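You operate a simulated robot arm through the tools that you are given. There is no shell and no other tool. Be economical: measure what you need, move in short steps, check, and stop when the job is done.

You run a simulated robot arm. Do the job below in one go: nothing can be reset, and whatever is moved stays where it is left.

TASK
Wipe the flux off the locked yellow stick, then release it into the green rack.
Fine: the blue pad goes back beside the grey rack; free the bolt, eject by the lever, hands clear of the slots; lay the lever back. What is to be rubbed or washed off counts as gone when no trace of it is left.

The check looks at the end state, three seconds after you hand in, the way a careful person would. Anything else that was tipped, shoved, dropped, spilled or broken makes it a failure.

THE ROBOT
A 6-joint arm with a two-finger parallel gripper, fixed in place. Base frame: the origin is at the foot of the arm, x ahead of it, y to its left, z up. Readings come in mm, rad, newtons and seconds.
With the tool pointing down near the work surface it reaches from about 140 to 420 mm from the base axis. Its first joint turns from -1.152 to 1.152 rad. Payload 2.7 kg.
The TCP is the grasp point between the finger pads, 23 mm short of the fingertips. In the tool frame z runs along the fingers and y along their closing line. Largest opening 94 mm; finger width 38, thickness 10; the body of the gripper, 54 by 96 mm, starts 39 mm behind the TCP.
Orientation is that of the tool frame in the base frame, as [roll, pitch, yaw] about the fixed x, y, z axes, in that order (R = Rz(yaw) Ry(pitch) Rx(roll)). With the fingers straight down and closing along the base's y, the tool's x points along the base's -x, its y along +y and its z along -z.

THE INTERFACE
- The arm moves only by the tool drive_tool. Its argument "series" is a list of rows, each a list of 3 entries, a list of its own where there are three numbers: the finger opening in mm, from 0 to 94, then the shift along the base's x, y, z in mm, then the turn, a rotation vector about the base's x, y, z in rad. In form: [[hand, [tx, ty, tz], [ax, ay, az]], ...]. A call has 1 to 10 rows; each row is the pose to reach, as a shift and turn from the pose commanded when the call began. Rows are played at 5 a second. More than 50 mm and 0.15 rad between two rows, or a gripper value outside its range, and nothing of the call is played. Where a pose cannot be reached the arm comes as near as it can. A force on the tool above 90 N (or 10 N above the force at the start of the call, whichever is more), or a blocked arm, ends the call early, and 0.2 s more pass. Each finger travels about 45 mm/s and halts on what it meets, pressing with about 39 N; the grip force reading is that of the motor and also rises with nothing between the fingers. The clock runs only during rows and for 0.2 s after the last one: add rows that repeat a pose to give the fingers time. The reply holds the time, the measured pose of the TCP, the force on the tool along the base axes, the opening and the grip force, in the units named above and with some noise, with the torque about the TCP (base axes, N m) and any sound that the robot's microphone picked up, and new pictures: "views" is both (left out), scene, wrist or none.
- Cameras (640 x 400 px; columns grow to the right, rows downward): "scene" is fixed at [85, -441.8, 1393.9]; the picture's right is [0.74, -0.67, 0.00], its down [-0.47, -0.51, -0.72] and it looks along [0.48, 0.53, -0.69] (base axes); focal length 309 px, centre (320, 200). "wrist" rides on the gripper at [86, 16, -74] in the tool frame; the picture's right is [-0.18, 0.98, 0.00], its down [-0.58, -0.11, -0.81] and it looks along [-0.79, -0.15, 0.59] (tool axes); focal length 243 px, centre (320, 200). There is no depth. A picture from a camera that has moved, and an enlarged one, comes with that camera's place and axes in the base frame and with its lens. The place of the scene camera against the robot may be out by one fixed shift of up to 12 mm in any direction.
- zoom(camera, box): a new picture of the part [left, top, right, bottom] of that camera's present view, enlarged. The clock stands still meanwhile.
- hand_in(): hands the job in; it is judged then, once.

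Work in short steps. Places have to be worked out from the pictures, the camera data and where the tool is seen: move nearer, look again, correct. Check each grasp and each placing, and mend what went wrong. You have 120 turns and 200 pictures in all, those below and enlarged ones among them. Open the gripper and draw the arm clear of the work before you hand the job in, unless the task says otherwise; then end with one line.

The tools are called after "Call:" as a command line: name --argument value ..., lists and objects as JSON in quotes. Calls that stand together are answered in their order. drive_tool: Moves the arm, as the interface text tells. Its arguments: {"type":"object","properties":{"series":{"type":"array","items":{"type":"array"}},"views":{"type":"string","enum":["both","scene","wrist","none"]}},"required":["series"]} The other tools are called the same way: zoom (camera, box) takes an enlarged picture of a part of a camera's view; hand_in () hands the job in.

At the start:

```text
clock: 0.0
ee_pos: [467.5, 28.2, 1104.6]
orientation: [3.14, -0.001, 3.141]
wrist_force: [0.6, 0.3, 0.5]
ft_torque: [0.01, -0.01, -0.02]
gripper_width: 94.0
gripper_force: 0.1
```

scene: 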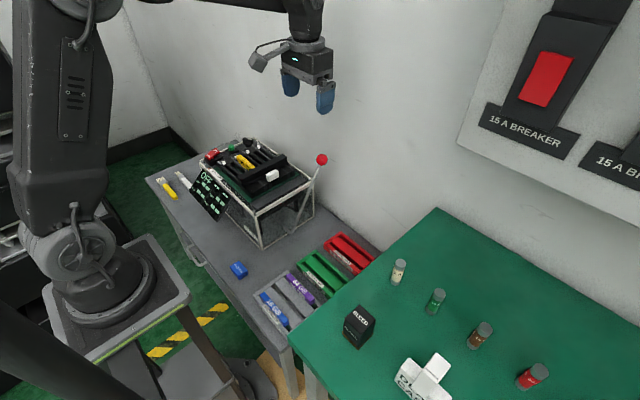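
wrist: 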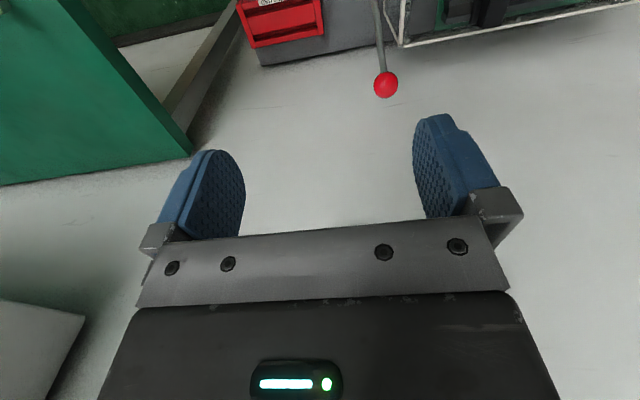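

The scene shows a rack frame with a lever, coloured racks, and a blue pad. I'll zoom in to see the details.

Call:
zoom --camera "scene" --box '[140, 120, 340, 245]'

Call:
zoom --camera "scene" --box '[210, 220, 390, 332]'

Call:
zoom --camera "scene" --box '[190, 130, 290, 192]'

```text
3.20 times, centred on (240, 182) of scene
camera zoom: at [85.0, -441.8, 1393.9], right [0.74, -0.67, 0.0], down [-0.47, -0.51, -0.72], along [0.48, 0.53, -0.69], focal length 989 px, centre (576, 256)
```

zoom: 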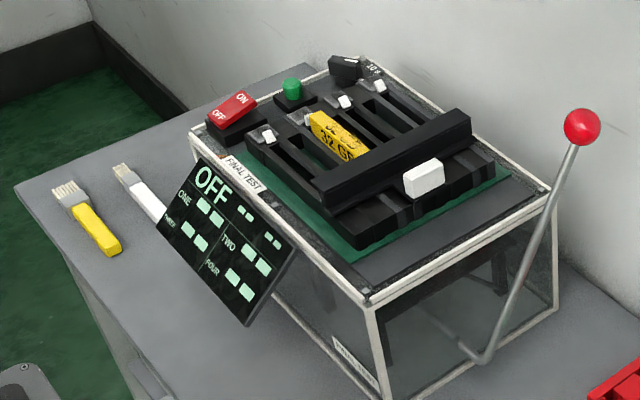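

```text
3.56 times, centred on (300, 276) of scene
camera zoom: at [85.0, -441.8, 1393.9], right [0.74, -0.67, 0.0], down [-0.47, -0.51, -0.72], along [0.48, 0.53, -0.69], focal length 1099 px, centre (391, -70)
```

zoom: 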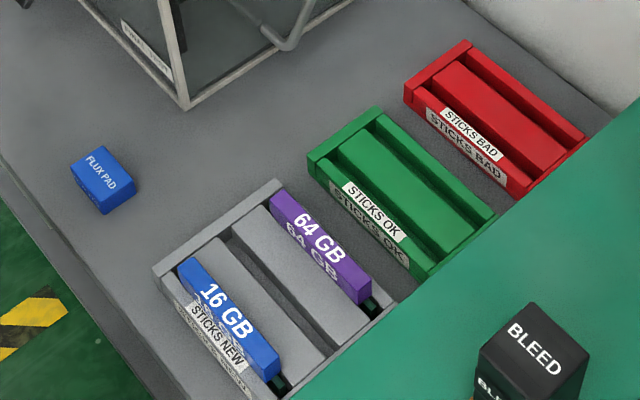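

```text
6.40 times, centred on (240, 161) of scene
camera zoom: at [85.0, -441.8, 1393.9], right [0.74, -0.67, 0.0], down [-0.47, -0.51, -0.72], along [0.48, 0.53, -0.69], focal length 1978 px, centre (832, 450)
```

zoom: 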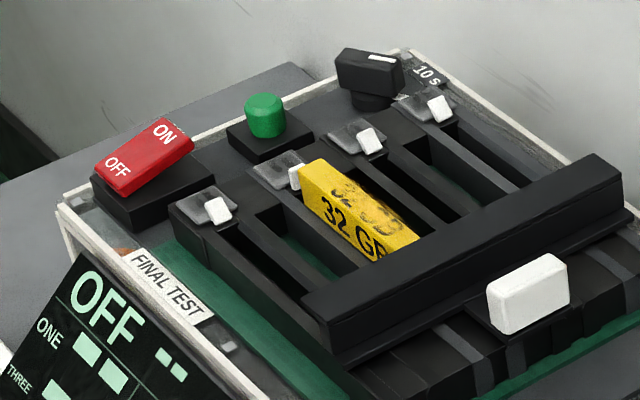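

The ball of the lever triangulates to about (584, 104, 840), so the tester is near (430, 250) and the table somewhat lower. I'll move the hand back and left for a close wrist view of the tester.

Call:
drive_tool --series '[[94, [-28, 29, 0], [0, 0, 0]], [94, [-56, 58, 0], [0, 0, 0]], [94, [-84, 87, 0], [0, 0, 0]], [94, [-112, 116, 0], [0, 0, 0]], [94, [-140, 145, 0], [0, 0, 0]], [94, [-167, 172, 0], [0, 0, 0]], [94, [-167, 172, 0], [0, 0, 0]]]'

```text
clock: 1.6
ee_pos: [299.1, 202.4, 1103.1]
orientation: [3.14, 0.001, 3.141]
wrist_force: [0.0, -0.5, 1.1]
ft_torque: [0.02, -0.03, -0.01]
gripper_width: 94.0
gripper_force: 0.0
camera wrist: at [212.4, 218.0, 1179.1], right [0.18, 0.98, 0.0], down [0.58, -0.11, 0.81], along [0.79, -0.15, -0.59], focal length 243 px, centre (320, 200)
```

scene: 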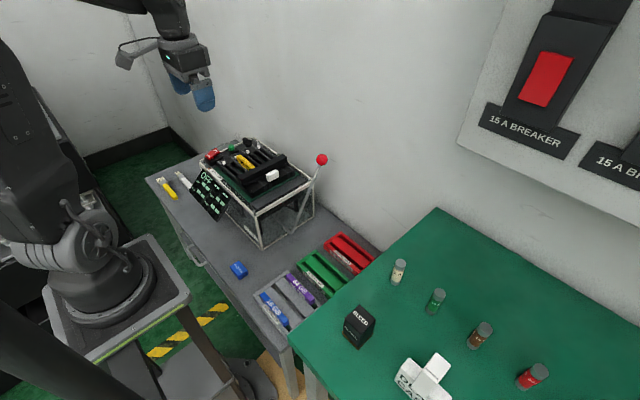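
wrist: 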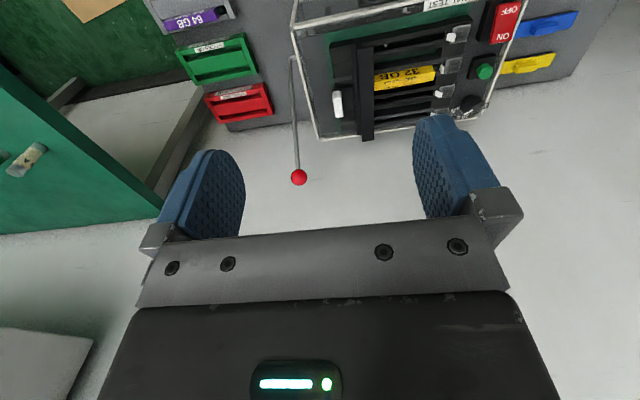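

The wrist now sees the tester from above. Zoom in for detail.

Call:
zoom --camera "wrist" --box '[280, 0, 520, 150]'

Call:
zoom --camera "wrist" --box '[130, 0, 330, 125]'

```text
2.67 times, centred on (400, 75) of wrist
camera zoom: at [212.4, 218.0, 1179.1], right [0.18, 0.98, 0.0], down [0.58, -0.11, 0.81], along [0.79, -0.15, -0.59], focal length 647 px, centre (107, 533)
```

zoom: 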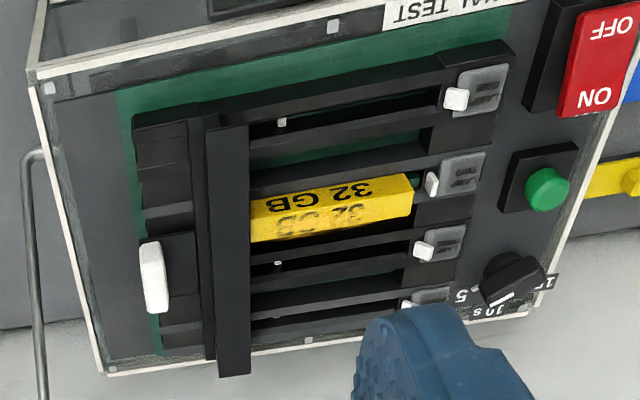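

```text
3.20 times, centred on (230, 62) of wrist
camera zoom: at [212.4, 218.0, 1179.1], right [0.18, 0.98, 0.0], down [0.58, -0.11, 0.81], along [0.79, -0.15, -0.59], focal length 776 px, centre (608, 640)
```

zoom: 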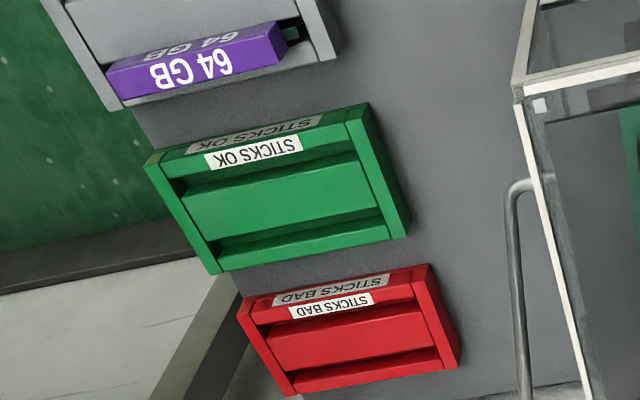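

I'll lower the hand to about z = 960 for a closer, second wrist viewpoint.

Call:
drive_tool --series '[[94, [-10, 0, -45], [0, 0, 0]], [94, [-20, 0, -90], [0, 0, 0]], [94, [-30, 0, -135], [0, 0, 0]], [94, [-40, 0, -150], [0, 0, 0]], [94, [-40, 0, -150], [0, 0, 0]]]' --views "wrist"

```text
clock: 2.8
ee_pos: [261.7, 199.8, 954.2]
orientation: [3.141, -0.001, 3.141]
wrist_force: [0.5, 0.4, 0.6]
ft_torque: [0.01, 0.02, -0.03]
gripper_width: 94.0
gripper_force: 0.0
camera wrist: at [174.2, 216.1, 1029.3], right [0.18, 0.98, 0.0], down [0.58, -0.11, 0.81], along [0.79, -0.15, -0.59], focal length 243 px, centre (320, 200)
```

wrist: 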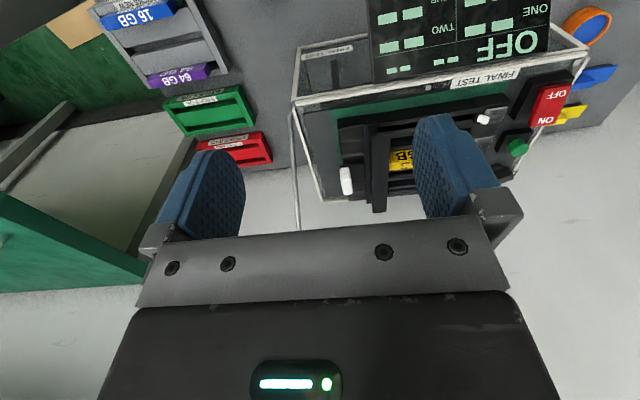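

Zoom on the two areas in this viewpoint to triangulate.

Call:
zoom --camera "wrist" --box '[80, 0, 320, 150]'

Call:
zoom --camera "wrist" --box '[280, 70, 600, 270]'

```text
2.67 times, centred on (200, 75) of wrist
camera zoom: at [174.2, 216.1, 1029.3], right [0.18, 0.98, 0.0], down [0.58, -0.11, 0.81], along [0.79, -0.15, -0.59], focal length 647 px, centre (640, 533)
```

zoom: 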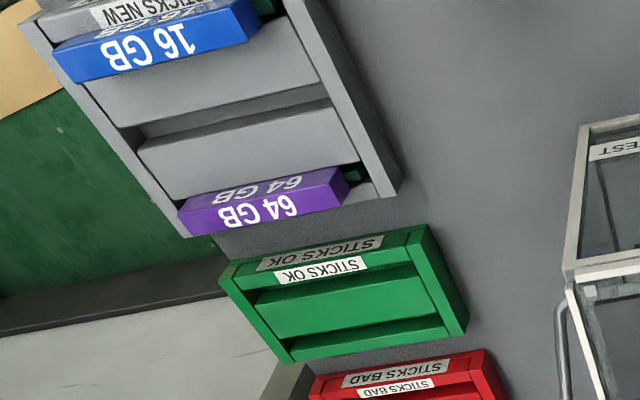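

```text
2.00 times, centred on (440, 170) of wrist
camera zoom: at [174.2, 216.1, 1029.3], right [0.18, 0.98, 0.0], down [0.58, -0.11, 0.81], along [0.79, -0.15, -0.59], focal length 485 px, centre (80, 260)
```

zoom: 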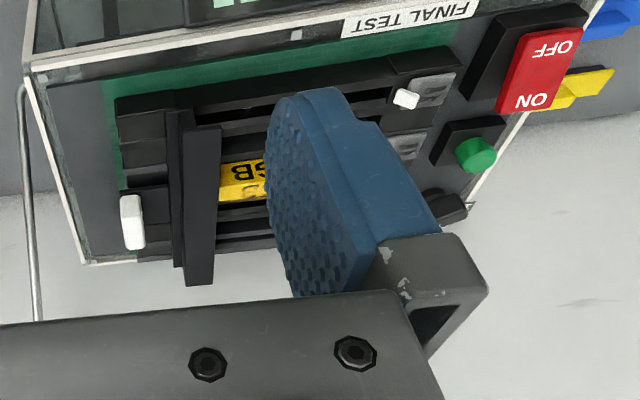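

The handle (bolt?) is near (466, 201, 777), the stick at x≈437, y≈225–364; the green rack is at x 390–480, y −160–14, z≈566. I'll turn the hand about z to view the tester from the −y side.

Call:
drive_tool --series '[[94, [8, -16, 2], [0, 0, 0.147]], [94, [16, -32, 4], [0, 0, 0.294]], [94, [24, -48, 6], [0, 0, 0.441]], [94, [32, -64, 8], [0, 0, 0.588]], [94, [40, -80, 10], [0, 0, 0.735]], [94, [48, -96, 12], [0, 0, 0.882]], [94, [56, -112, 14], [0, 0, 1.029]], [94, [64, -128, 16], [0, 0, 1.176]], [94, [72, -144, 18], [0, 0, 1.323]], [94, [80, -160, 20], [0, 0, 1.47]]]' --views "both"

```text
clock: 5.0
ee_pos: [340.0, 41.9, 974.4]
orientation: [3.141, -0.001, -1.669]
wrist_force: [0.1, 0.6, 0.1]
ft_torque: [-0.01, 0.02, -0.02]
gripper_width: 93.7
gripper_force: 0.1
camera wrist: at [314.8, -42.8, 1049.2], right [-0.96, 0.28, 0.0], down [0.17, 0.57, 0.81], along [0.22, 0.77, -0.59], focal length 243 px, centre (320, 200)
```

scene: 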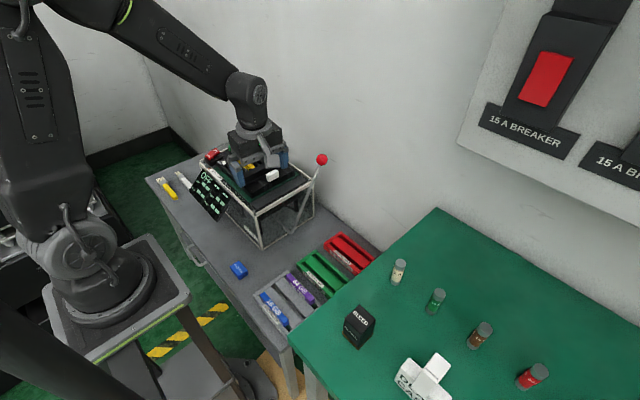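
wrist: 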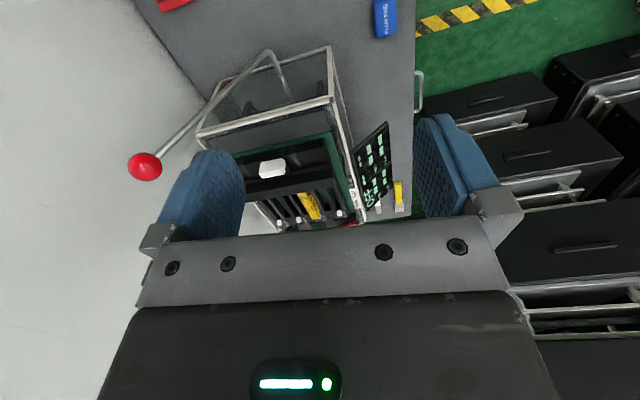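

Good view from −y. Zoom in on it.

Call:
zoom --camera "wrist" --box '[120, 30, 420, 230]'

Call:
zoom --camera "wrist" --box '[230, 130, 370, 240]'

```text
2.00 times, centred on (270, 130) of wrist
camera zoom: at [314.8, -42.8, 1049.2], right [-0.96, 0.28, 0.0], down [0.17, 0.57, 0.81], along [0.22, 0.77, -0.59], focal length 485 px, centre (420, 340)
```

zoom: 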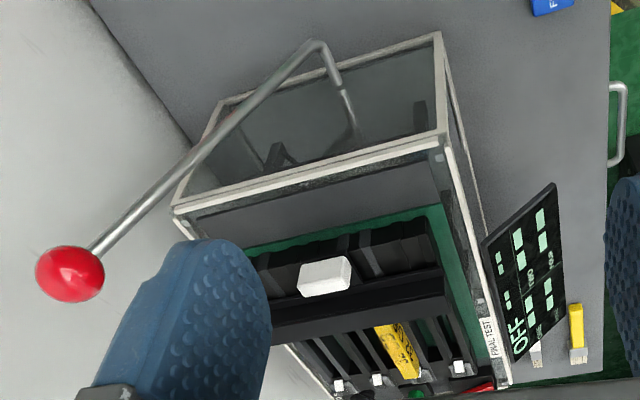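

```text
3.64 times, centred on (300, 185) of wrist
camera zoom: at [314.8, -42.8, 1049.2], right [-0.96, 0.28, 0.0], down [0.17, 0.57, 0.81], along [0.22, 0.77, -0.59], focal length 882 px, centre (393, 254)
```

zoom: 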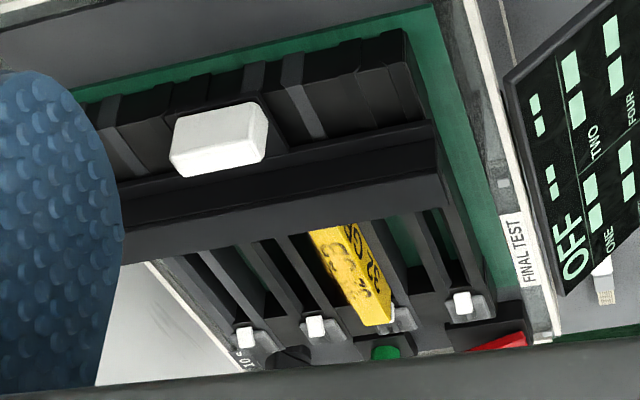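

The lever is a crank turning about a y-axis at about (455, ·, 590), with its ball at (578, 103, 841). The pad is around (250, 129, 550), about 37×48 mm. I move above the pad to look down on it.

Call:
drive_tool --series '[[94, [-18, 12, -40], [0, 0, 0]], [94, [-36, 24, -80], [0, 0, 0]], [94, [-54, 36, -120], [0, 0, 0]], [94, [-72, 48, -160], [0, 0, 0]], [94, [-89, 60, -200], [0, 0, 0]], [94, [-89, 74, -240], [0, 0, 0]], [94, [-89, 87, -274], [0, 0, 0]], [94, [-89, 87, -274], [0, 0, 0]]]' --views "both"

```text
clock: 6.8
ee_pos: [252.1, 131.4, 702.2]
orientation: [-3.141, 0.001, -1.67]
wrist_force: [0.7, 0.0, -0.2]
ft_torque: [0.01, -0.01, -0.03]
gripper_width: 93.9
gripper_force: 0.1
camera wrist: at [228.0, 46.9, 776.9], right [-0.96, 0.28, 0.0], down [0.17, 0.57, 0.81], along [0.23, 0.77, -0.59], focal length 243 px, centre (320, 200)
```

scene: 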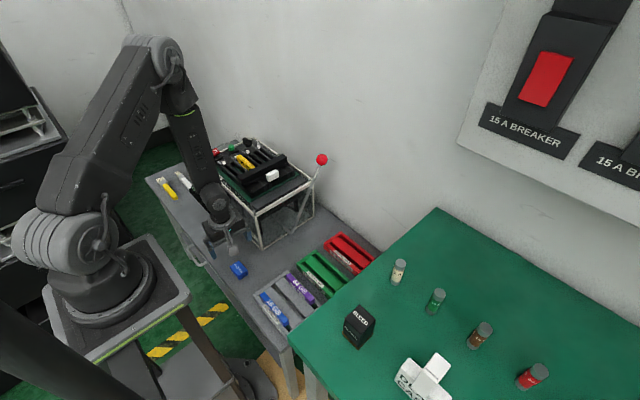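
wrist: 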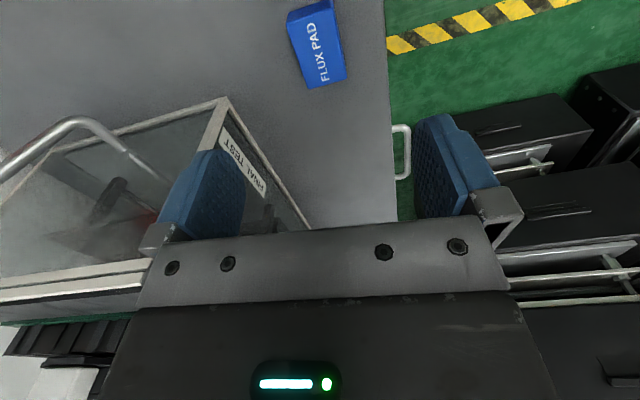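

The pad is seen just below; zoom for its corners.

Call:
zoom --camera "wrist" --box '[256, 0, 384, 100]'

```text
4.00 times, centred on (320, 50) of wrist
camera zoom: at [228.0, 46.9, 776.9], right [-0.96, 0.28, 0.0], down [0.17, 0.57, 0.81], along [0.23, 0.77, -0.59], focal length 970 px, centre (320, 800)
```

zoom: 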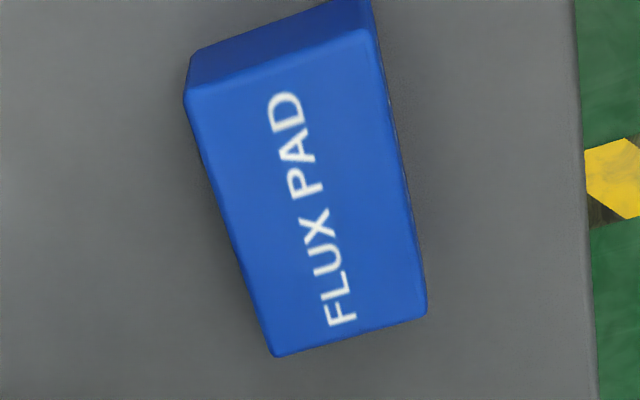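

The pad is axis-aligned, 36 × 53 mm, centre about (254, 132), top z≈560. I square up the yaw and come down to TCP z≈600 for a check.

Call:
drive_tool --series '[[94, [2, 0, -35], [0, 0, 0.05]], [94, [2, 0, -70], [0, 0, 0.099]], [94, [2, 0, -102], [0, 0, 0.099]], [94, [2, 0, -102], [0, 0, 0.099]]]' --views "wrist"

```text
clock: 7.8
ee_pos: [255.9, 121.7, 598.5]
orientation: [3.131, -0.035, -1.573]
wrist_force: [0.5, -1.1, 0.1]
ft_torque: [0.01, -0.03, -0.01]
gripper_width: 94.0
gripper_force: 0.0
out of reach, approached as far as the arm can: row 2, 3, 4
camera wrist: at [241.2, 38.8, 676.4], right [-0.98, 0.19, 0.0], down [0.12, 0.61, 0.78], along [0.14, 0.77, -0.62], focal length 243 px, centre (320, 200)
```

wrist: 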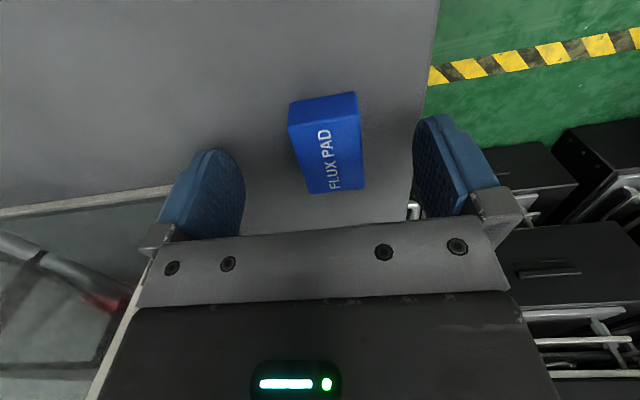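

The arm couldn't quite reach this pose (yaw/tilt slipped). I'll test whether yaw or height is the limit by rising a bit.

Call:
drive_tool --series '[[94, [0, 0, 35], [0, 0, 0]], [94, [0, 0, 35], [0, 0, -0.05]], [94, [0, 0, 35], [0, 0, -0.1]], [94, [0, 0, 0], [0, 0, -0.15]], [94, [0, 0, 0], [0, 0, -0.2]]]' --views "none"

```text
clock: 9.0
ee_pos: [263.7, 134.9, 601.6]
orientation: [3.139, 0.0, -1.773]
wrist_force: [0.4, -0.7, -0.3]
ft_torque: [0.01, 0.02, 0.03]
gripper_width: 94.2
gripper_force: 0.1
out of reach, approached as far as the arm can: row 1, 2, 3, 4, 5
```

I'll rise to z≈660 and turn back toward the natural yaw, to see when reach returns.

Call:
drive_tool --series '[[94, [0, 0, 40], [0, 0, -0.14]], [94, [0, 0, 60], [0, 0, -0.28]], [94, [0, 0, 60], [0, 0, -0.42]], [94, [0, 0, 60], [0, 0, -0.56]], [94, [0, 0, 60], [0, 0, -0.7]], [94, [0, 0, 60], [0, 0, -0.84]], [94, [0, 0, 60], [0, 0, -0.98]], [94, [0, 0, 30], [0, 0, -1.12]], [94, [0, 0, 0], [0, 0, -1.26]], [94, [0, 0, 0], [0, 0, -1.38]]]' --views "wrist"

```text
clock: 11.2
ee_pos: [266.0, 133.9, 597.0]
orientation: [3.141, -0.002, 3.129]
wrist_force: [0.6, 0.7, 0.2]
ft_torque: [0.0, 0.01, 0.03]
gripper_width: 94.3
gripper_force: 0.1
camera wrist: at [179.3, 151.1, 673.3], right [0.2, 0.98, 0.0], down [0.58, -0.12, 0.81], along [0.79, -0.16, -0.59], focal length 243 px, centre (320, 200)
```

wrist: 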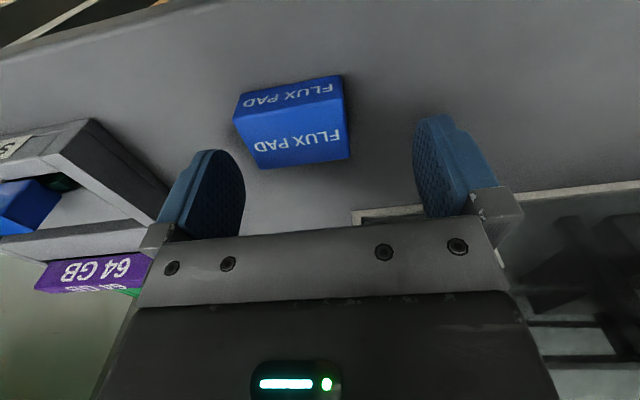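

No reach flag in this yaw. Test x = 254 here.

Call:
drive_tool --series '[[94, [-6, -2, 0], [0, 0, 0]], [94, [-12, -2, 0], [0, 0, 0.012]], [94, [-12, -2, 0], [0, 0, 0.012]]]' --views "wrist"

```text
clock: 12.0
ee_pos: [264.4, 137.5, 598.0]
orientation: [-3.141, 0.0, 3.141]
wrist_force: [-0.2, 0.7, -0.5]
ft_torque: [0.0, 0.01, -0.02]
gripper_width: 93.9
gripper_force: 0.1
out of reach, approached as far as the arm can: row 1, 2, 3
camera wrist: at [178.1, 153.5, 672.9], right [0.18, 0.98, 0.0], down [0.58, -0.11, 0.81], along [0.79, -0.15, -0.59], focal length 243 px, centre (320, 200)
```

wrist: 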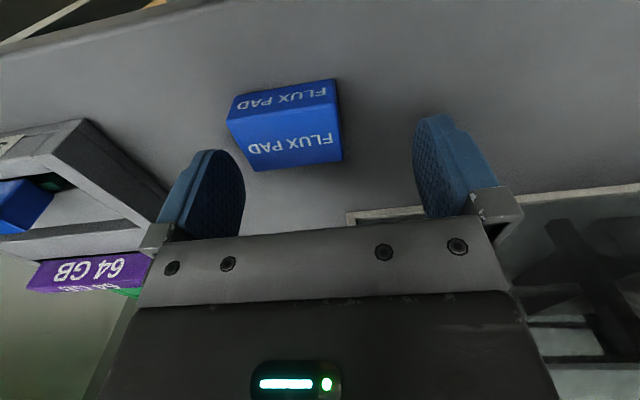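

The reach limit is a minimum radius (~297 mm) with a truly vertical tool at this height; a slight inward tilt will fix that. Let me first refine the pad's position from this view.

Call:
zoom --camera "wrist" --box '[216, 65, 376, 185]'

```text
3.33 times, centred on (296, 125) of wrist
camera zoom: at [178.1, 153.5, 672.9], right [0.18, 0.98, 0.0], down [0.58, -0.11, 0.81], along [0.79, -0.15, -0.59], focal length 809 px, centre (400, 450)
```

zoom: 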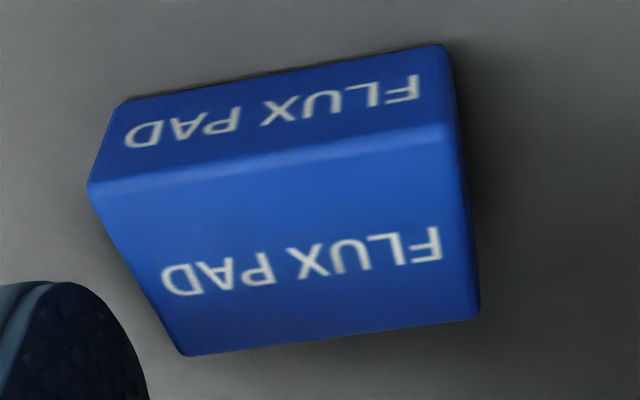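

Refined: pad x 235–267, y 101–149, z 562–582 (table z≈562). I rise and turn back to yaw −π/2 so that the fingers close along x.

Call:
drive_tool --series '[[94, [0, 0, 40], [0, 0, 0.15]], [94, [0, -3, 62], [0, 0, 0.3]], [94, [0, -6, 62], [0, 0, 0.45]], [94, [0, -9, 62], [0, 0, 0.6]], [94, [-3, -9, 62], [0, 0, 0.75]], [94, [-6, -9, 62], [0, 0, 0.9]], [94, [-9, -9, 62], [0, 0, 1.05]], [94, [-11, -9, 62], [0, 0, 1.2]], [94, [-12, -9, 62], [0, 0, 1.35]], [94, [-12, -9, 62], [0, 0, 1.5]]]' --views "none"

Call:
drive_tool --series '[[94, [0, 0, 0], [0, 0, 0.071]], [94, [0, 0, 0], [-0.09, 0, 0.071]], [94, [0, 0, -20], [-0.09, 0, 0.071]], [94, [0, 0, -20], [-0.09, 0, 0.071]]]' --views "wrist"

```text
clock: 14.2
ee_pos: [250.3, 130.2, 662.2]
orientation: [3.138, -0.002, -1.638]
wrist_force: [-0.2, 0.5, 0.4]
ft_torque: [0.02, -0.01, 0.0]
gripper_width: 94.2
gripper_force: 0.1
out of reach, approached as far as the arm can: row 1, 5, 6, 7, 8, 9, 10
```

```text
clock: 15.2
ee_pos: [249.1, 129.3, 638.5]
orientation: [-3.14, -0.09, -1.571]
wrist_force: [0.5, -0.6, 0.0]
ft_torque: [0.0, -0.05, -0.01]
gripper_width: 93.9
gripper_force: 0.0
camera wrist: at [232.7, 50.1, 722.3], right [-0.98, 0.18, -0.02], down [0.11, 0.65, 0.75], along [0.15, 0.74, -0.66], focal length 243 px, centre (320, 200)
```

wrist: 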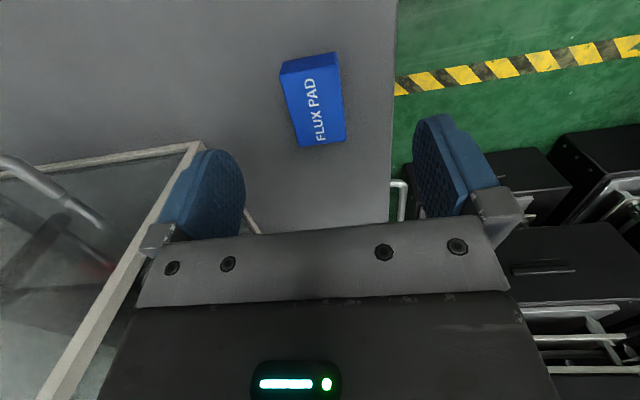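

Aligned. Descend to TCP z≈595 over the pad.

Call:
drive_tool --series '[[94, [1, -3, -22], [0, 0, 0]], [94, [1, -5, -43], [0, 0, 0]], [94, [1, -5, -43], [0, 0, 0]]]' --views "wrist"

```text
clock: 16.0
ee_pos: [250.4, 122.5, 596.8]
orientation: [-3.14, -0.088, -1.568]
wrist_force: [-0.6, -0.5, 0.1]
ft_torque: [0.01, 0.02, 0.01]
gripper_width: 93.9
gripper_force: 0.1
camera wrist: at [233.0, 42.9, 679.2], right [-0.98, 0.18, -0.02], down [0.11, 0.65, 0.75], along [0.15, 0.74, -0.66], focal length 243 px, centre (320, 200)
```

wrist: 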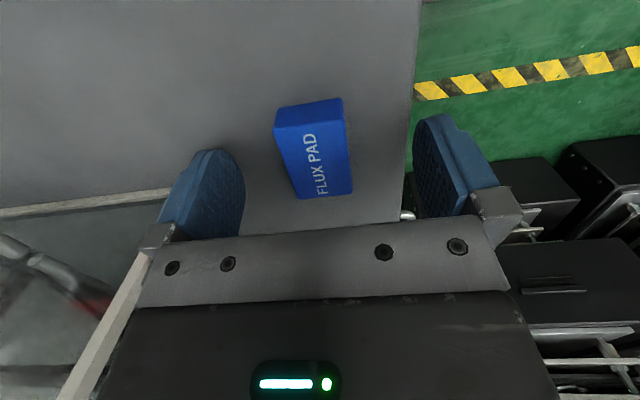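

Pad centred between the fingers. Close gently on it (fingers press until stopped).

Call:
drive_tool --series '[[60, [0, -2, -2], [0, 0, 0]], [40, [0, -2, -2], [0, 0, 0]], [28, [0, -2, -2], [0, 0, 0]], [28, [0, -2, -2], [0, 0, 0]], [28, [0, -2, -2], [0, 0, 0]], [28, [0, -2, -2], [0, 0, 0]]]' --views "wrist"

```text
clock: 17.4
ee_pos: [249.3, 120.8, 595.9]
orientation: [-3.14, -0.088, -1.57]
wrist_force: [0.2, -0.1, -0.4]
ft_torque: [-0.01, 0.01, -0.03]
gripper_width: 32.2
gripper_force: 39.1
camera wrist: at [232.5, 41.4, 677.7], right [-0.98, 0.18, -0.02], down [0.11, 0.65, 0.75], along [0.15, 0.74, -0.66], focal length 243 px, centre (320, 200)
```

wrist: 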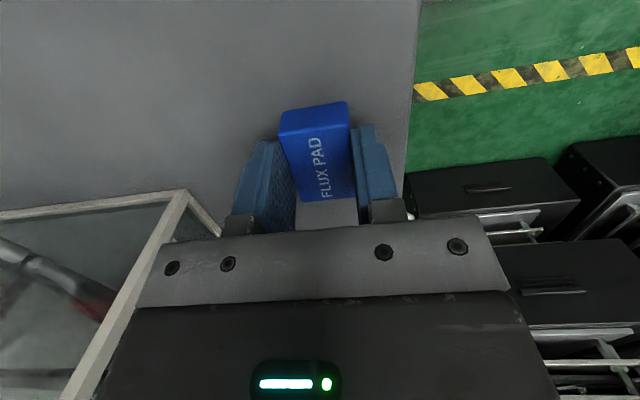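

Pad gripped (32 mm). Lift straight up.

Call:
drive_tool --series '[[28, [0, 0, 20], [0, 0, 0]], [28, [0, 0, 60], [0, 0, 0]], [28, [0, 0, 105], [0, 0, 0]], [28, [0, 0, 150], [0, 0, 0]], [28, [0, 0, 195], [0, 0, 0]], [28, [0, 0, 240], [0, 0, 0]], [28, [0, 0, 285], [0, 0, 0]], [28, [0, 0, 310], [0, 0, 0]], [28, [0, 0, 310], [0, 0, 0]]]' --views "wrist"

Call:
drive_tool --series '[[28, [25, 30, 0], [0, 0, 0]], [28, [50, 60, 0], [0, 0, 0]], [28, [75, 90, 0], [0, 0, 0]], [28, [100, 115, 0], [0, 0, 0]], [28, [125, 135, 0], [0, 0, 0]], [28, [150, 155, 0], [0, 0, 0]], [28, [170, 175, 0], [0, 0, 0]], [28, [186, 190, 0], [0, 0, 0]], [28, [186, 190, 0], [0, 0, 0]]]' --views "both"

```text
clock: 19.4
ee_pos: [168.8, 83.3, 797.7]
orientation: [-3.138, -0.09, -1.568]
wrist_force: [0.2, 0.4, -0.9]
ft_torque: [0.0, -0.03, 0.03]
gripper_width: 32.0
gripper_force: 38.9
out of reach, approached as far as the arm can: row 3, 4, 5, 6, 7, 8, 9
camera wrist: at [152.6, 4.0, 880.2], right [-0.98, 0.18, -0.02], down [0.1, 0.65, 0.75], along [0.15, 0.74, -0.66], focal length 243 px, centre (320, 200)
```

wrist: 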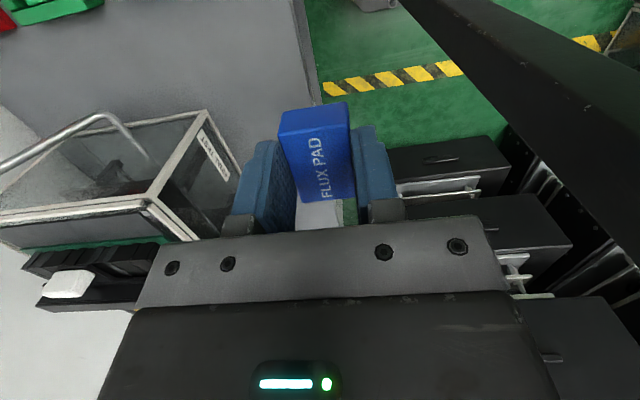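

```text
clock: 21.4
ee_pos: [204.1, 147.0, 721.8]
orientation: [-3.135, -0.087, -1.57]
wrist_force: [-0.3, -0.3, -0.6]
ft_torque: [0.03, -0.02, -0.02]
gripper_width: 32.1
gripper_force: 39.1
out of reach, approached as far as the arm can: row 1, 2, 3, 4, 5, 6, 7, 8, 9
camera wrist: at [187.1, 67.5, 805.8], right [-0.98, 0.18, -0.02], down [0.1, 0.65, 0.75], along [0.15, 0.74, -0.66], focal length 243 px, centre (320, 200)
```

scene: 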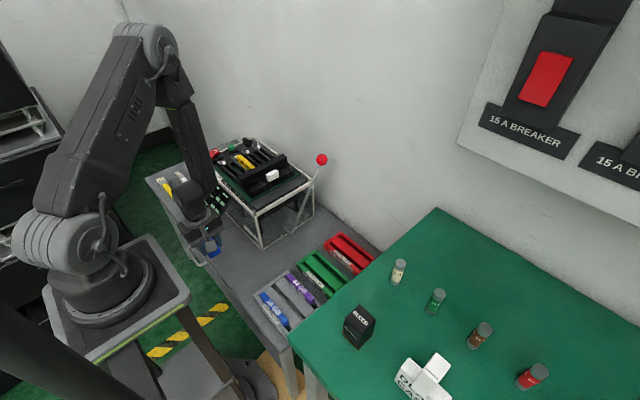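
wrist: 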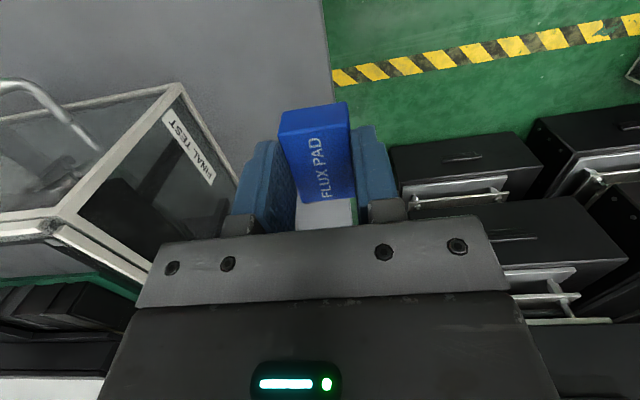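

The lift ran into a joint limit and the arm slid sideways (pad still held, nothing touched). I'll unwind: turn the yaw back toward natural in place.

Call:
drive_tool --series '[[28, [0, 0, 0], [0, 0, -0.14]], [28, [0, 0, 0], [0, 0, -0.28]], [28, [0, 0, 0], [0, 0, -0.42]], [28, [0, 0, 0], [0, 0, -0.56]], [28, [0, 0, 0], [0, 0, -0.7]]]' --views "scene"

```text
clock: 22.6
ee_pos: [204.1, 147.4, 718.1]
orientation: [-3.139, -0.09, -2.273]
wrist_force: [-0.2, -0.4, 0.1]
ft_torque: [0.0, 0.02, 0.0]
gripper_width: 32.0
gripper_force: 39.1
```

scene: 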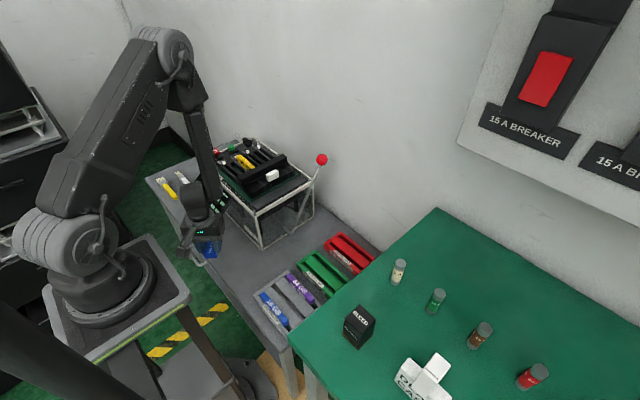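

No flags now. Try moving up to z≈790 at this yaw.

Call:
drive_tool --series '[[28, [0, 0, 30], [0, 0, 0]], [28, [0, 0, 60], [0, 0, 0]], [28, [10, 0, 100], [0, 0, 0]], [28, [20, 0, 140], [0, 0, 0]], [28, [30, 0, 180], [0, 0, 0]]]' --views "scene"

```text
clock: 23.8
ee_pos: [172.8, 188.0, 849.9]
orientation: [-3.053, -0.076, -2.287]
wrist_force: [-0.9, 2.0, 0.7]
ft_torque: [-0.02, -0.05, -0.01]
gripper_width: 31.8
gripper_force: 39.1
out of reach, approached as far as the arm can: row 2, 3, 4, 5
```

scene: 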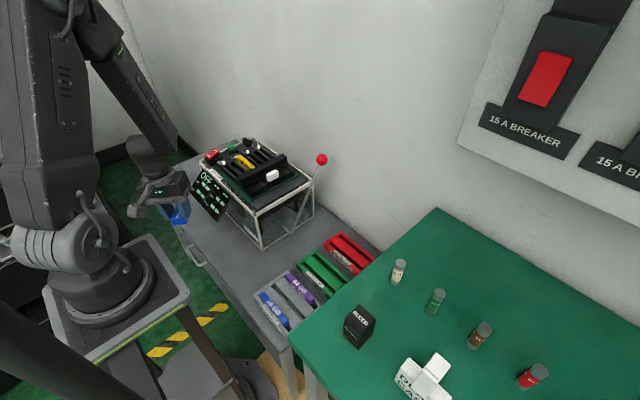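

The hand moved up but again drifted inward. I restore the vertical orientation and move outward in x to open the arm.

Call:
drive_tool --series '[[28, [15, 0, 10], [0.057, 0.008, 0]], [28, [35, 0, 20], [0.115, 0.017, 0]], [28, [60, 0, 35], [0.115, 0.017, 0]], [28, [85, 0, 50], [0.115, 0.017, 0]], [28, [110, 0, 60], [0.115, 0.017, 0]], [28, [130, 0, 70], [0.115, 0.017, 0]]]' --views "scene"

```text
clock: 25.2
ee_pos: [235.0, 242.4, 873.8]
orientation: [-3.018, 0.027, -2.297]
wrist_force: [-0.1, 0.6, 0.4]
ft_torque: [0.0, 0.01, -0.01]
gripper_width: 31.9
gripper_force: 39.6
out of reach, approached as far as the arm can: row 1, 2, 3, 4, 5, 6
```

scene: 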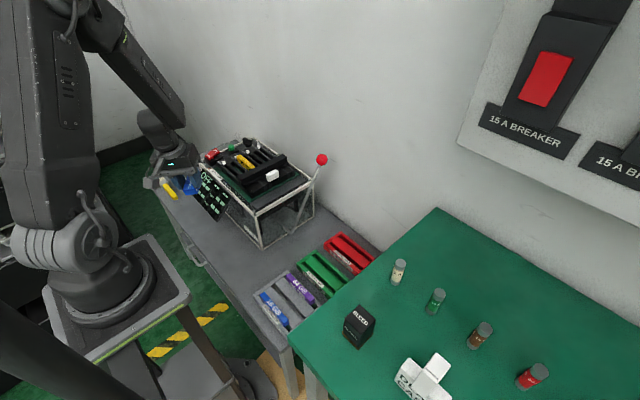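

I'll turn toward yaw π (the pose family that worked before near here) while straightening.

Call:
drive_tool --series '[[28, [0, 0, 10], [0, 0, -0.14]], [28, [0, 0, 20], [0, 0, -0.28]], [28, [0, -5, 30], [0, 0, -0.42]], [28, [5, -10, 40], [0, 0, -0.56]], [28, [10, -15, 50], [0, 0, -0.7]], [28, [15, -20, 60], [0, 0, -0.84]], [28, [20, -30, 70], [0, 0, -0.84]]]' --views "scene"

```text
clock: 26.8
ee_pos: [247.7, 198.0, 923.0]
orientation: [-2.982, 0.073, -3.133]
wrist_force: [-0.1, -1.0, 0.5]
ft_torque: [0.0, 0.03, -0.02]
gripper_width: 32.1
gripper_force: 39.2
out of reach, approached as far as the arm can: row 2, 3, 4, 5, 6, 7
```

scene: 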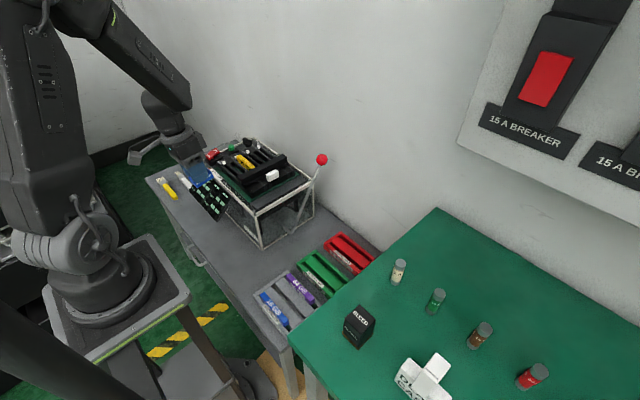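

The residual tilt just needs an explicit correction; apply it now.

Call:
drive_tool --series '[[28, [0, 0, 0], [0.05, 0.025, 0]], [28, [0, 0, 0], [0.105, 0.05, 0]], [28, [0, 0, 0], [0.158, 0.073, 0]], [28, [0, 0, 0], [0.158, 0.073, 0]]]' --views "none"

```text
clock: 27.8
ee_pos: [247.8, 198.5, 921.8]
orientation: [-2.982, 0.074, -3.131]
wrist_force: [0.2, 0.1, 0.0]
ft_torque: [0.0, -0.01, -0.02]
gripper_width: 32.1
gripper_force: 39.3
out of reach, approached as far as the arm can: row 1, 2, 3, 4
```

Still stuck at a joint limit; let me look at the wrist linkage closely to understand how it's twisted.

Call:
zoom --camera "scene" --box '[0, 0, 260, 220]'

```text
1.82 times, centred on (130, 110) of scene
camera zoom: at [85.0, -441.8, 1393.9], right [0.74, -0.67, 0.0], down [-0.47, -0.51, -0.72], along [0.48, 0.53, -0.69], focal length 562 px, centre (666, 364)
```

zoom: 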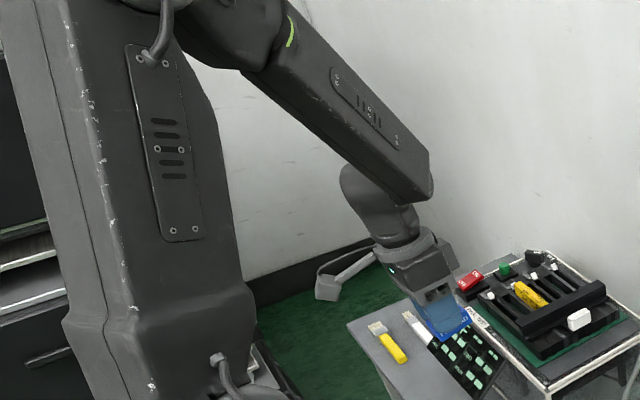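

The wrist looks flipped: forearm-roll joint near its stop with the wrist bend on the wrong side. To unflip, I swing the tool up past alignment with the forearm (bend only), in free air above everything.

Call:
drive_tool --series '[[28, [14, 11, 2], [0.081, -0.057, 0.015]], [28, [26, 25, 5], [0.162, -0.114, 0.03]], [28, [38, 40, 9], [0.243, -0.17, 0.045]], [28, [48, 56, 15], [0.324, -0.227, 0.06]], [28, [58, 72, 22], [0.405, -0.284, 0.075]], [28, [66, 88, 31], [0.486, -0.341, 0.09]], [28, [74, 103, 41], [0.567, -0.398, 0.105]], [28, [80, 118, 51], [0.648, -0.454, 0.12]], [28, [85, 132, 63], [0.729, -0.511, 0.135]], [28, [88, 145, 75], [0.81, -0.568, 0.15]]]' --views "scene"

```text
clock: 30.0
ee_pos: [333.6, 345.7, 999.3]
orientation: [2.403, 0.62, 2.98]
wrist_force: [0.2, 0.3, -0.6]
ft_torque: [0.0, 0.03, -0.01]
gripper_width: 31.9
gripper_force: 38.8
out of reach, approached as far as the arm can: row 2, 3, 4, 5, 6, 7, 8
```

scene: 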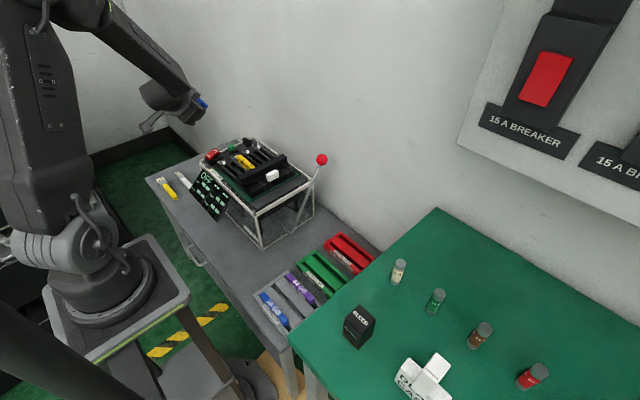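

Off the limit now. Next swing the tips to the left (+tangential) to roll the forearm joint back.

Call:
drive_tool --series '[[28, [-4, -8, 0], [0.05, 0.048, 0.055]], [28, [-8, -16, 0], [0.1, 0.097, 0.11]], [28, [-12, -24, 0], [0.15, 0.145, 0.166]], [28, [-16, -32, 0], [0.2, 0.194, 0.22]], [28, [-20, -40, 0], [0.252, 0.242, 0.277]], [28, [-20, -40, 0], [0.252, 0.242, 0.277]]]' --views "scene"

```text
clock: 31.4
ee_pos: [314.2, 304.3, 997.6]
orientation: [2.146, 0.355, 3.138]
wrist_force: [0.1, -0.6, 0.1]
ft_torque: [-0.01, -0.03, 0.0]
gripper_width: 32.2
gripper_force: 39.0
```

scene: 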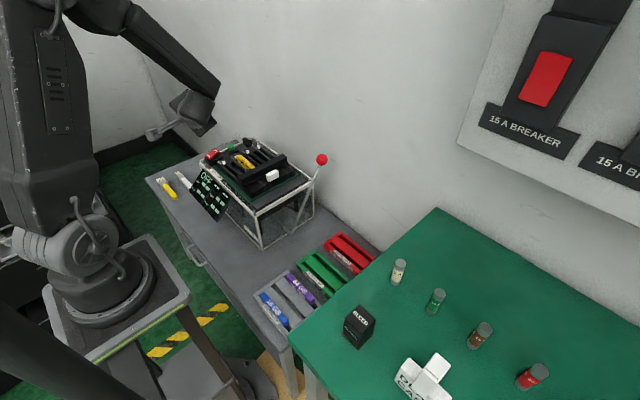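

No flags. Now swing the tool down to vertical from the left side.

Call:
drive_tool --series '[[28, [-2, -9, -9], [-0.101, 0.023, 0]], [28, [-4, -19, -17], [-0.202, 0.046, 0]], [28, [-6, -30, -24], [-0.303, 0.069, 0]], [28, [-8, -42, -31], [-0.404, 0.091, 0]], [28, [-10, -55, -37], [-0.505, 0.114, 0]], [28, [-12, -69, -42], [-0.605, 0.137, 0]], [28, [-14, -84, -46], [-0.706, 0.16, 0]], [28, [-16, -99, -48], [-0.807, 0.183, 0]], [28, [-18, -115, -50], [-0.908, 0.206, 0]], [28, [-20, -130, -50], [-1.009, 0.229, 0]]]' --views "scene"

```text
clock: 33.6
ee_pos: [293.9, 173.5, 949.2]
orientation: [-3.141, 0.002, -2.95]
wrist_force: [-0.6, 0.0, 0.0]
ft_torque: [-0.01, 0.03, -0.03]
gripper_width: 31.8
gripper_force: 39.2
```

scene: 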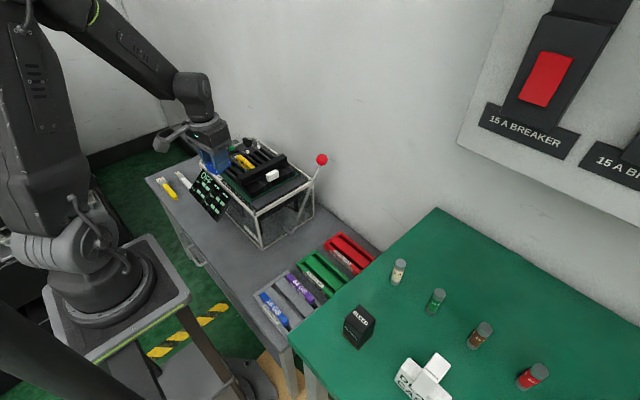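

The wrist is back in its natural branch and vertical. Now turn to yaw −π/2 while moving out over the tester at height.

Call:
drive_tool --series '[[28, [12, 12, 0], [0, 0, 0.138]], [28, [25, 25, 0], [0, 0, 0.276]], [28, [38, 38, 0], [0, 0, 0.414]], [28, [50, 50, 0], [0, 0, 0.552]], [28, [63, 63, 0], [0, 0, 0.69]], [28, [75, 75, 0], [0, 0, 0.828]], [28, [88, 88, 0], [0, 0, 0.966]], [28, [100, 100, 0], [0, 0, 1.104]], [28, [113, 113, 0], [0, 0, 1.242]], [28, [126, 126, 0], [0, 0, 1.38]]]' --views "both"

```text
clock: 35.8
ee_pos: [421.4, 299.5, 946.1]
orientation: [3.139, 0.003, -1.569]
wrist_force: [-0.2, 0.7, 0.5]
ft_torque: [-0.02, -0.01, 0.01]
gripper_width: 31.9
gripper_force: 38.7
camera wrist: at [405.4, 212.8, 1022.2], right [-0.98, 0.18, 0.0], down [0.11, 0.58, 0.81], along [0.14, 0.79, -0.59], focal length 243 px, centre (320, 200)
```

scene: 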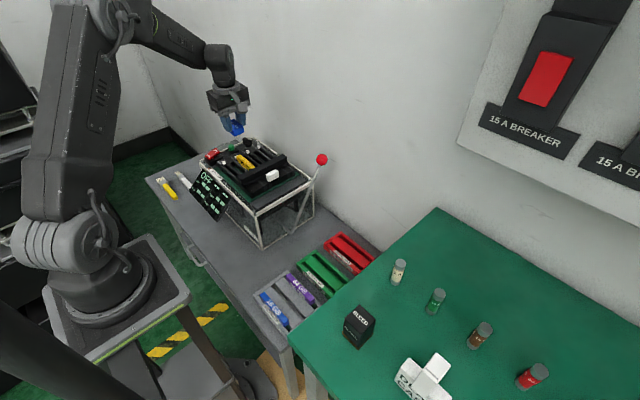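
wrist: 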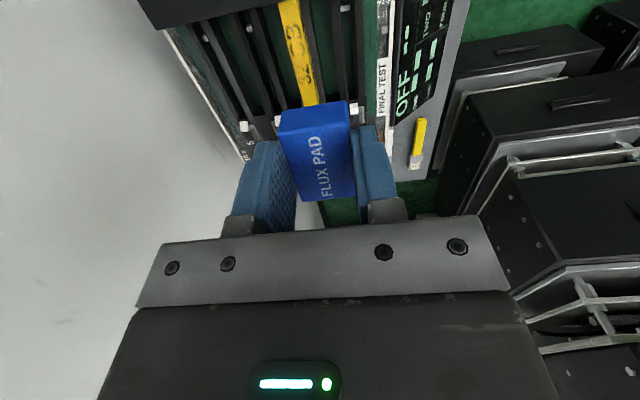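

Reach fine here. Zoom on the stick for flux extent and position.

Call:
zoom --camera "wrist" --box '[200, 0, 400, 125]'

Call:
zoom --camera "wrist" --box '[260, 0, 340, 110]'

```text
3.20 times, centred on (300, 62) of wrist
camera zoom: at [405.4, 212.8, 1022.2], right [-0.98, 0.18, 0.0], down [0.11, 0.58, 0.81], along [0.14, 0.79, -0.59], focal length 776 px, centre (384, 640)
```

zoom: 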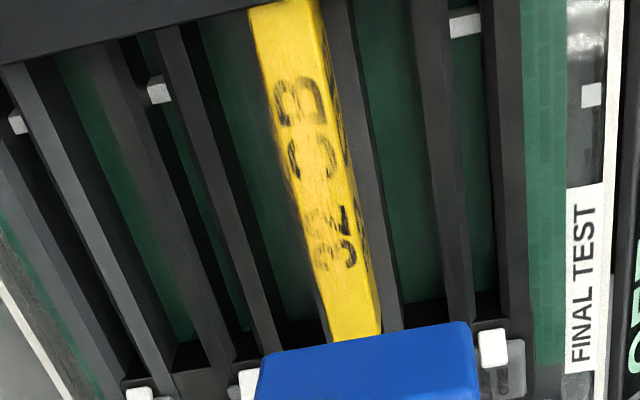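

```text
3.64 times, centred on (300, 55) of wrist
camera zoom: at [405.4, 212.8, 1022.2], right [-0.98, 0.18, 0.0], down [0.11, 0.58, 0.81], along [0.14, 0.79, -0.59], focal length 882 px, centre (393, 727)
```

zoom: 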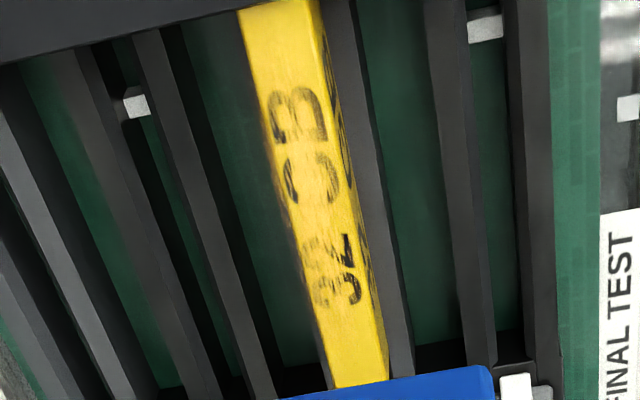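

The top label is partly veiled by flux over y≈285–340; the stick is at x≈441, y 265–365, top z≈775. I tilt the pad level again (−0.09 about x) and go above at TCP z≈835.

Call:
drive_tool --series '[[28, [8, 8, -30], [-0.045, 0, 0]], [28, [19, 16, -65], [-0.09, 0, 0]], [28, [19, 16, -100], [-0.09, 0, 0]], [28, [19, 16, -111], [-0.09, 0, 0]], [28, [19, 16, -111], [-0.09, 0, 0]]]' --views "both"

```text
clock: 37.0
ee_pos: [438.6, 317.1, 838.7]
orientation: [3.14, -0.087, -1.569]
wrist_force: [-0.3, 0.8, 0.6]
ft_torque: [-0.01, -0.01, 0.01]
gripper_width: 31.9
gripper_force: 38.8
camera wrist: at [422.9, 237.4, 921.3], right [-0.98, 0.18, -0.02], down [0.11, 0.65, 0.75], along [0.15, 0.74, -0.66], focal length 243 px, centre (320, 200)
```

scene: 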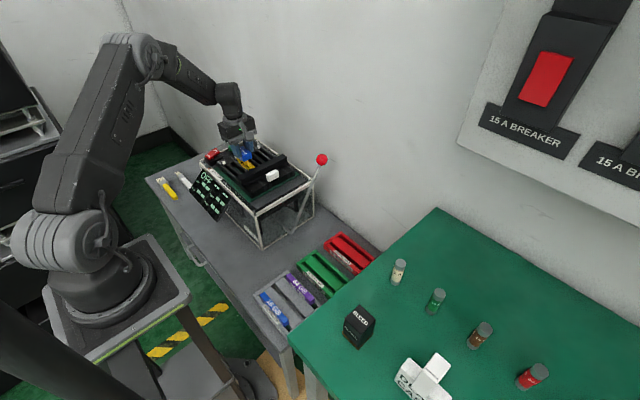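
wrist: 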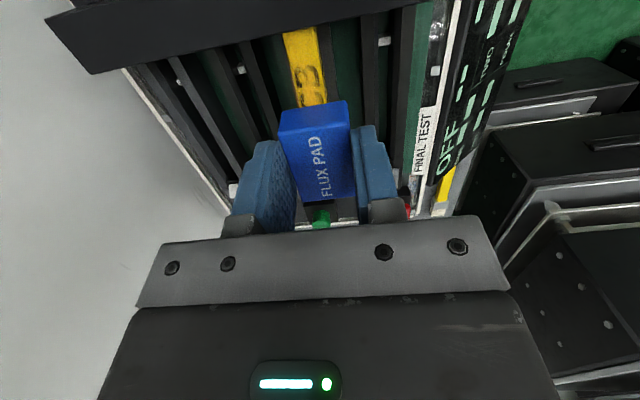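

Stick top about 771–775. Descend to TCP ≈814 then feel for contact.

Call:
drive_tool --series '[[28, [2, 0, -12], [0, 0, 0]], [28, [2, 0, -20], [0, 0, 0]], [28, [2, 0, -24], [0, 0, 0]], [28, [2, 0, -24], [0, 0, 0]]]' --views "wrist"

```text
clock: 38.0
ee_pos: [443.8, 319.0, 817.1]
orientation: [-3.136, -0.083, -1.569]
wrist_force: [-11.7, -4.5, 43.0]
ft_torque: [-0.29, 0.36, 0.01]
gripper_width: 32.0
gripper_force: 39.4
camera wrist: at [426.3, 238.1, 899.6], right [-0.98, 0.18, -0.02], down [0.1, 0.65, 0.76], along [0.15, 0.74, -0.65], focal length 243 px, centre (320, 200)
```

wrist: 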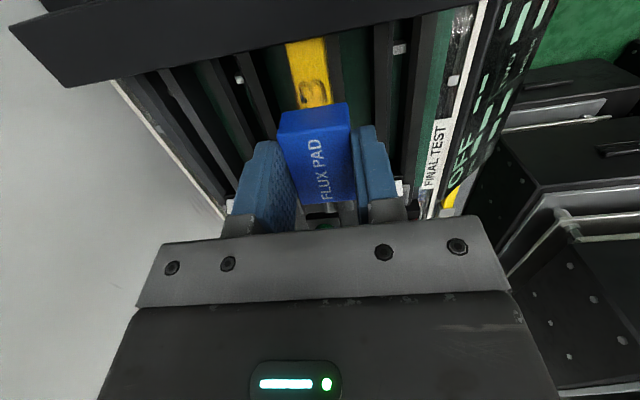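

Contact at TCP z≈817 (43 N). Ease up by 2.5 mm and stroke toward the bar and back along y.

Call:
drive_tool --series '[[28, [0, 0, 2], [0, 0, 0]], [28, [0, -5, 2], [0, 0, 0]], [28, [0, -10, 2], [0, 0, 0]], [28, [0, -15, 2], [0, 0, 0]], [28, [0, -20, 2], [0, 0, 0]], [28, [0, -15, 2], [0, 0, 0]], [28, [0, -5, 2], [0, 0, 0]], [28, [0, 5, 2], [0, 0, 0]], [28, [0, 5, 2], [0, 0, 0]]]' --views "wrist"

```text
clock: 40.0
ee_pos: [442.2, 321.8, 815.1]
orientation: [-3.139, -0.092, -1.568]
wrist_force: [2.9, -19.6, 28.6]
ft_torque: [-0.84, -0.03, 0.01]
gripper_width: 32.0
gripper_force: 38.9
camera wrist: at [426.5, 242.0, 898.3], right [-0.98, 0.18, -0.02], down [0.11, 0.65, 0.75], along [0.15, 0.74, -0.66], focal length 243 px, centre (320, 200)
```

wrist: 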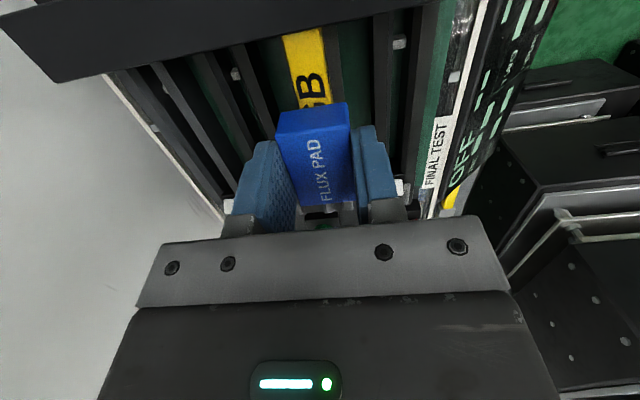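

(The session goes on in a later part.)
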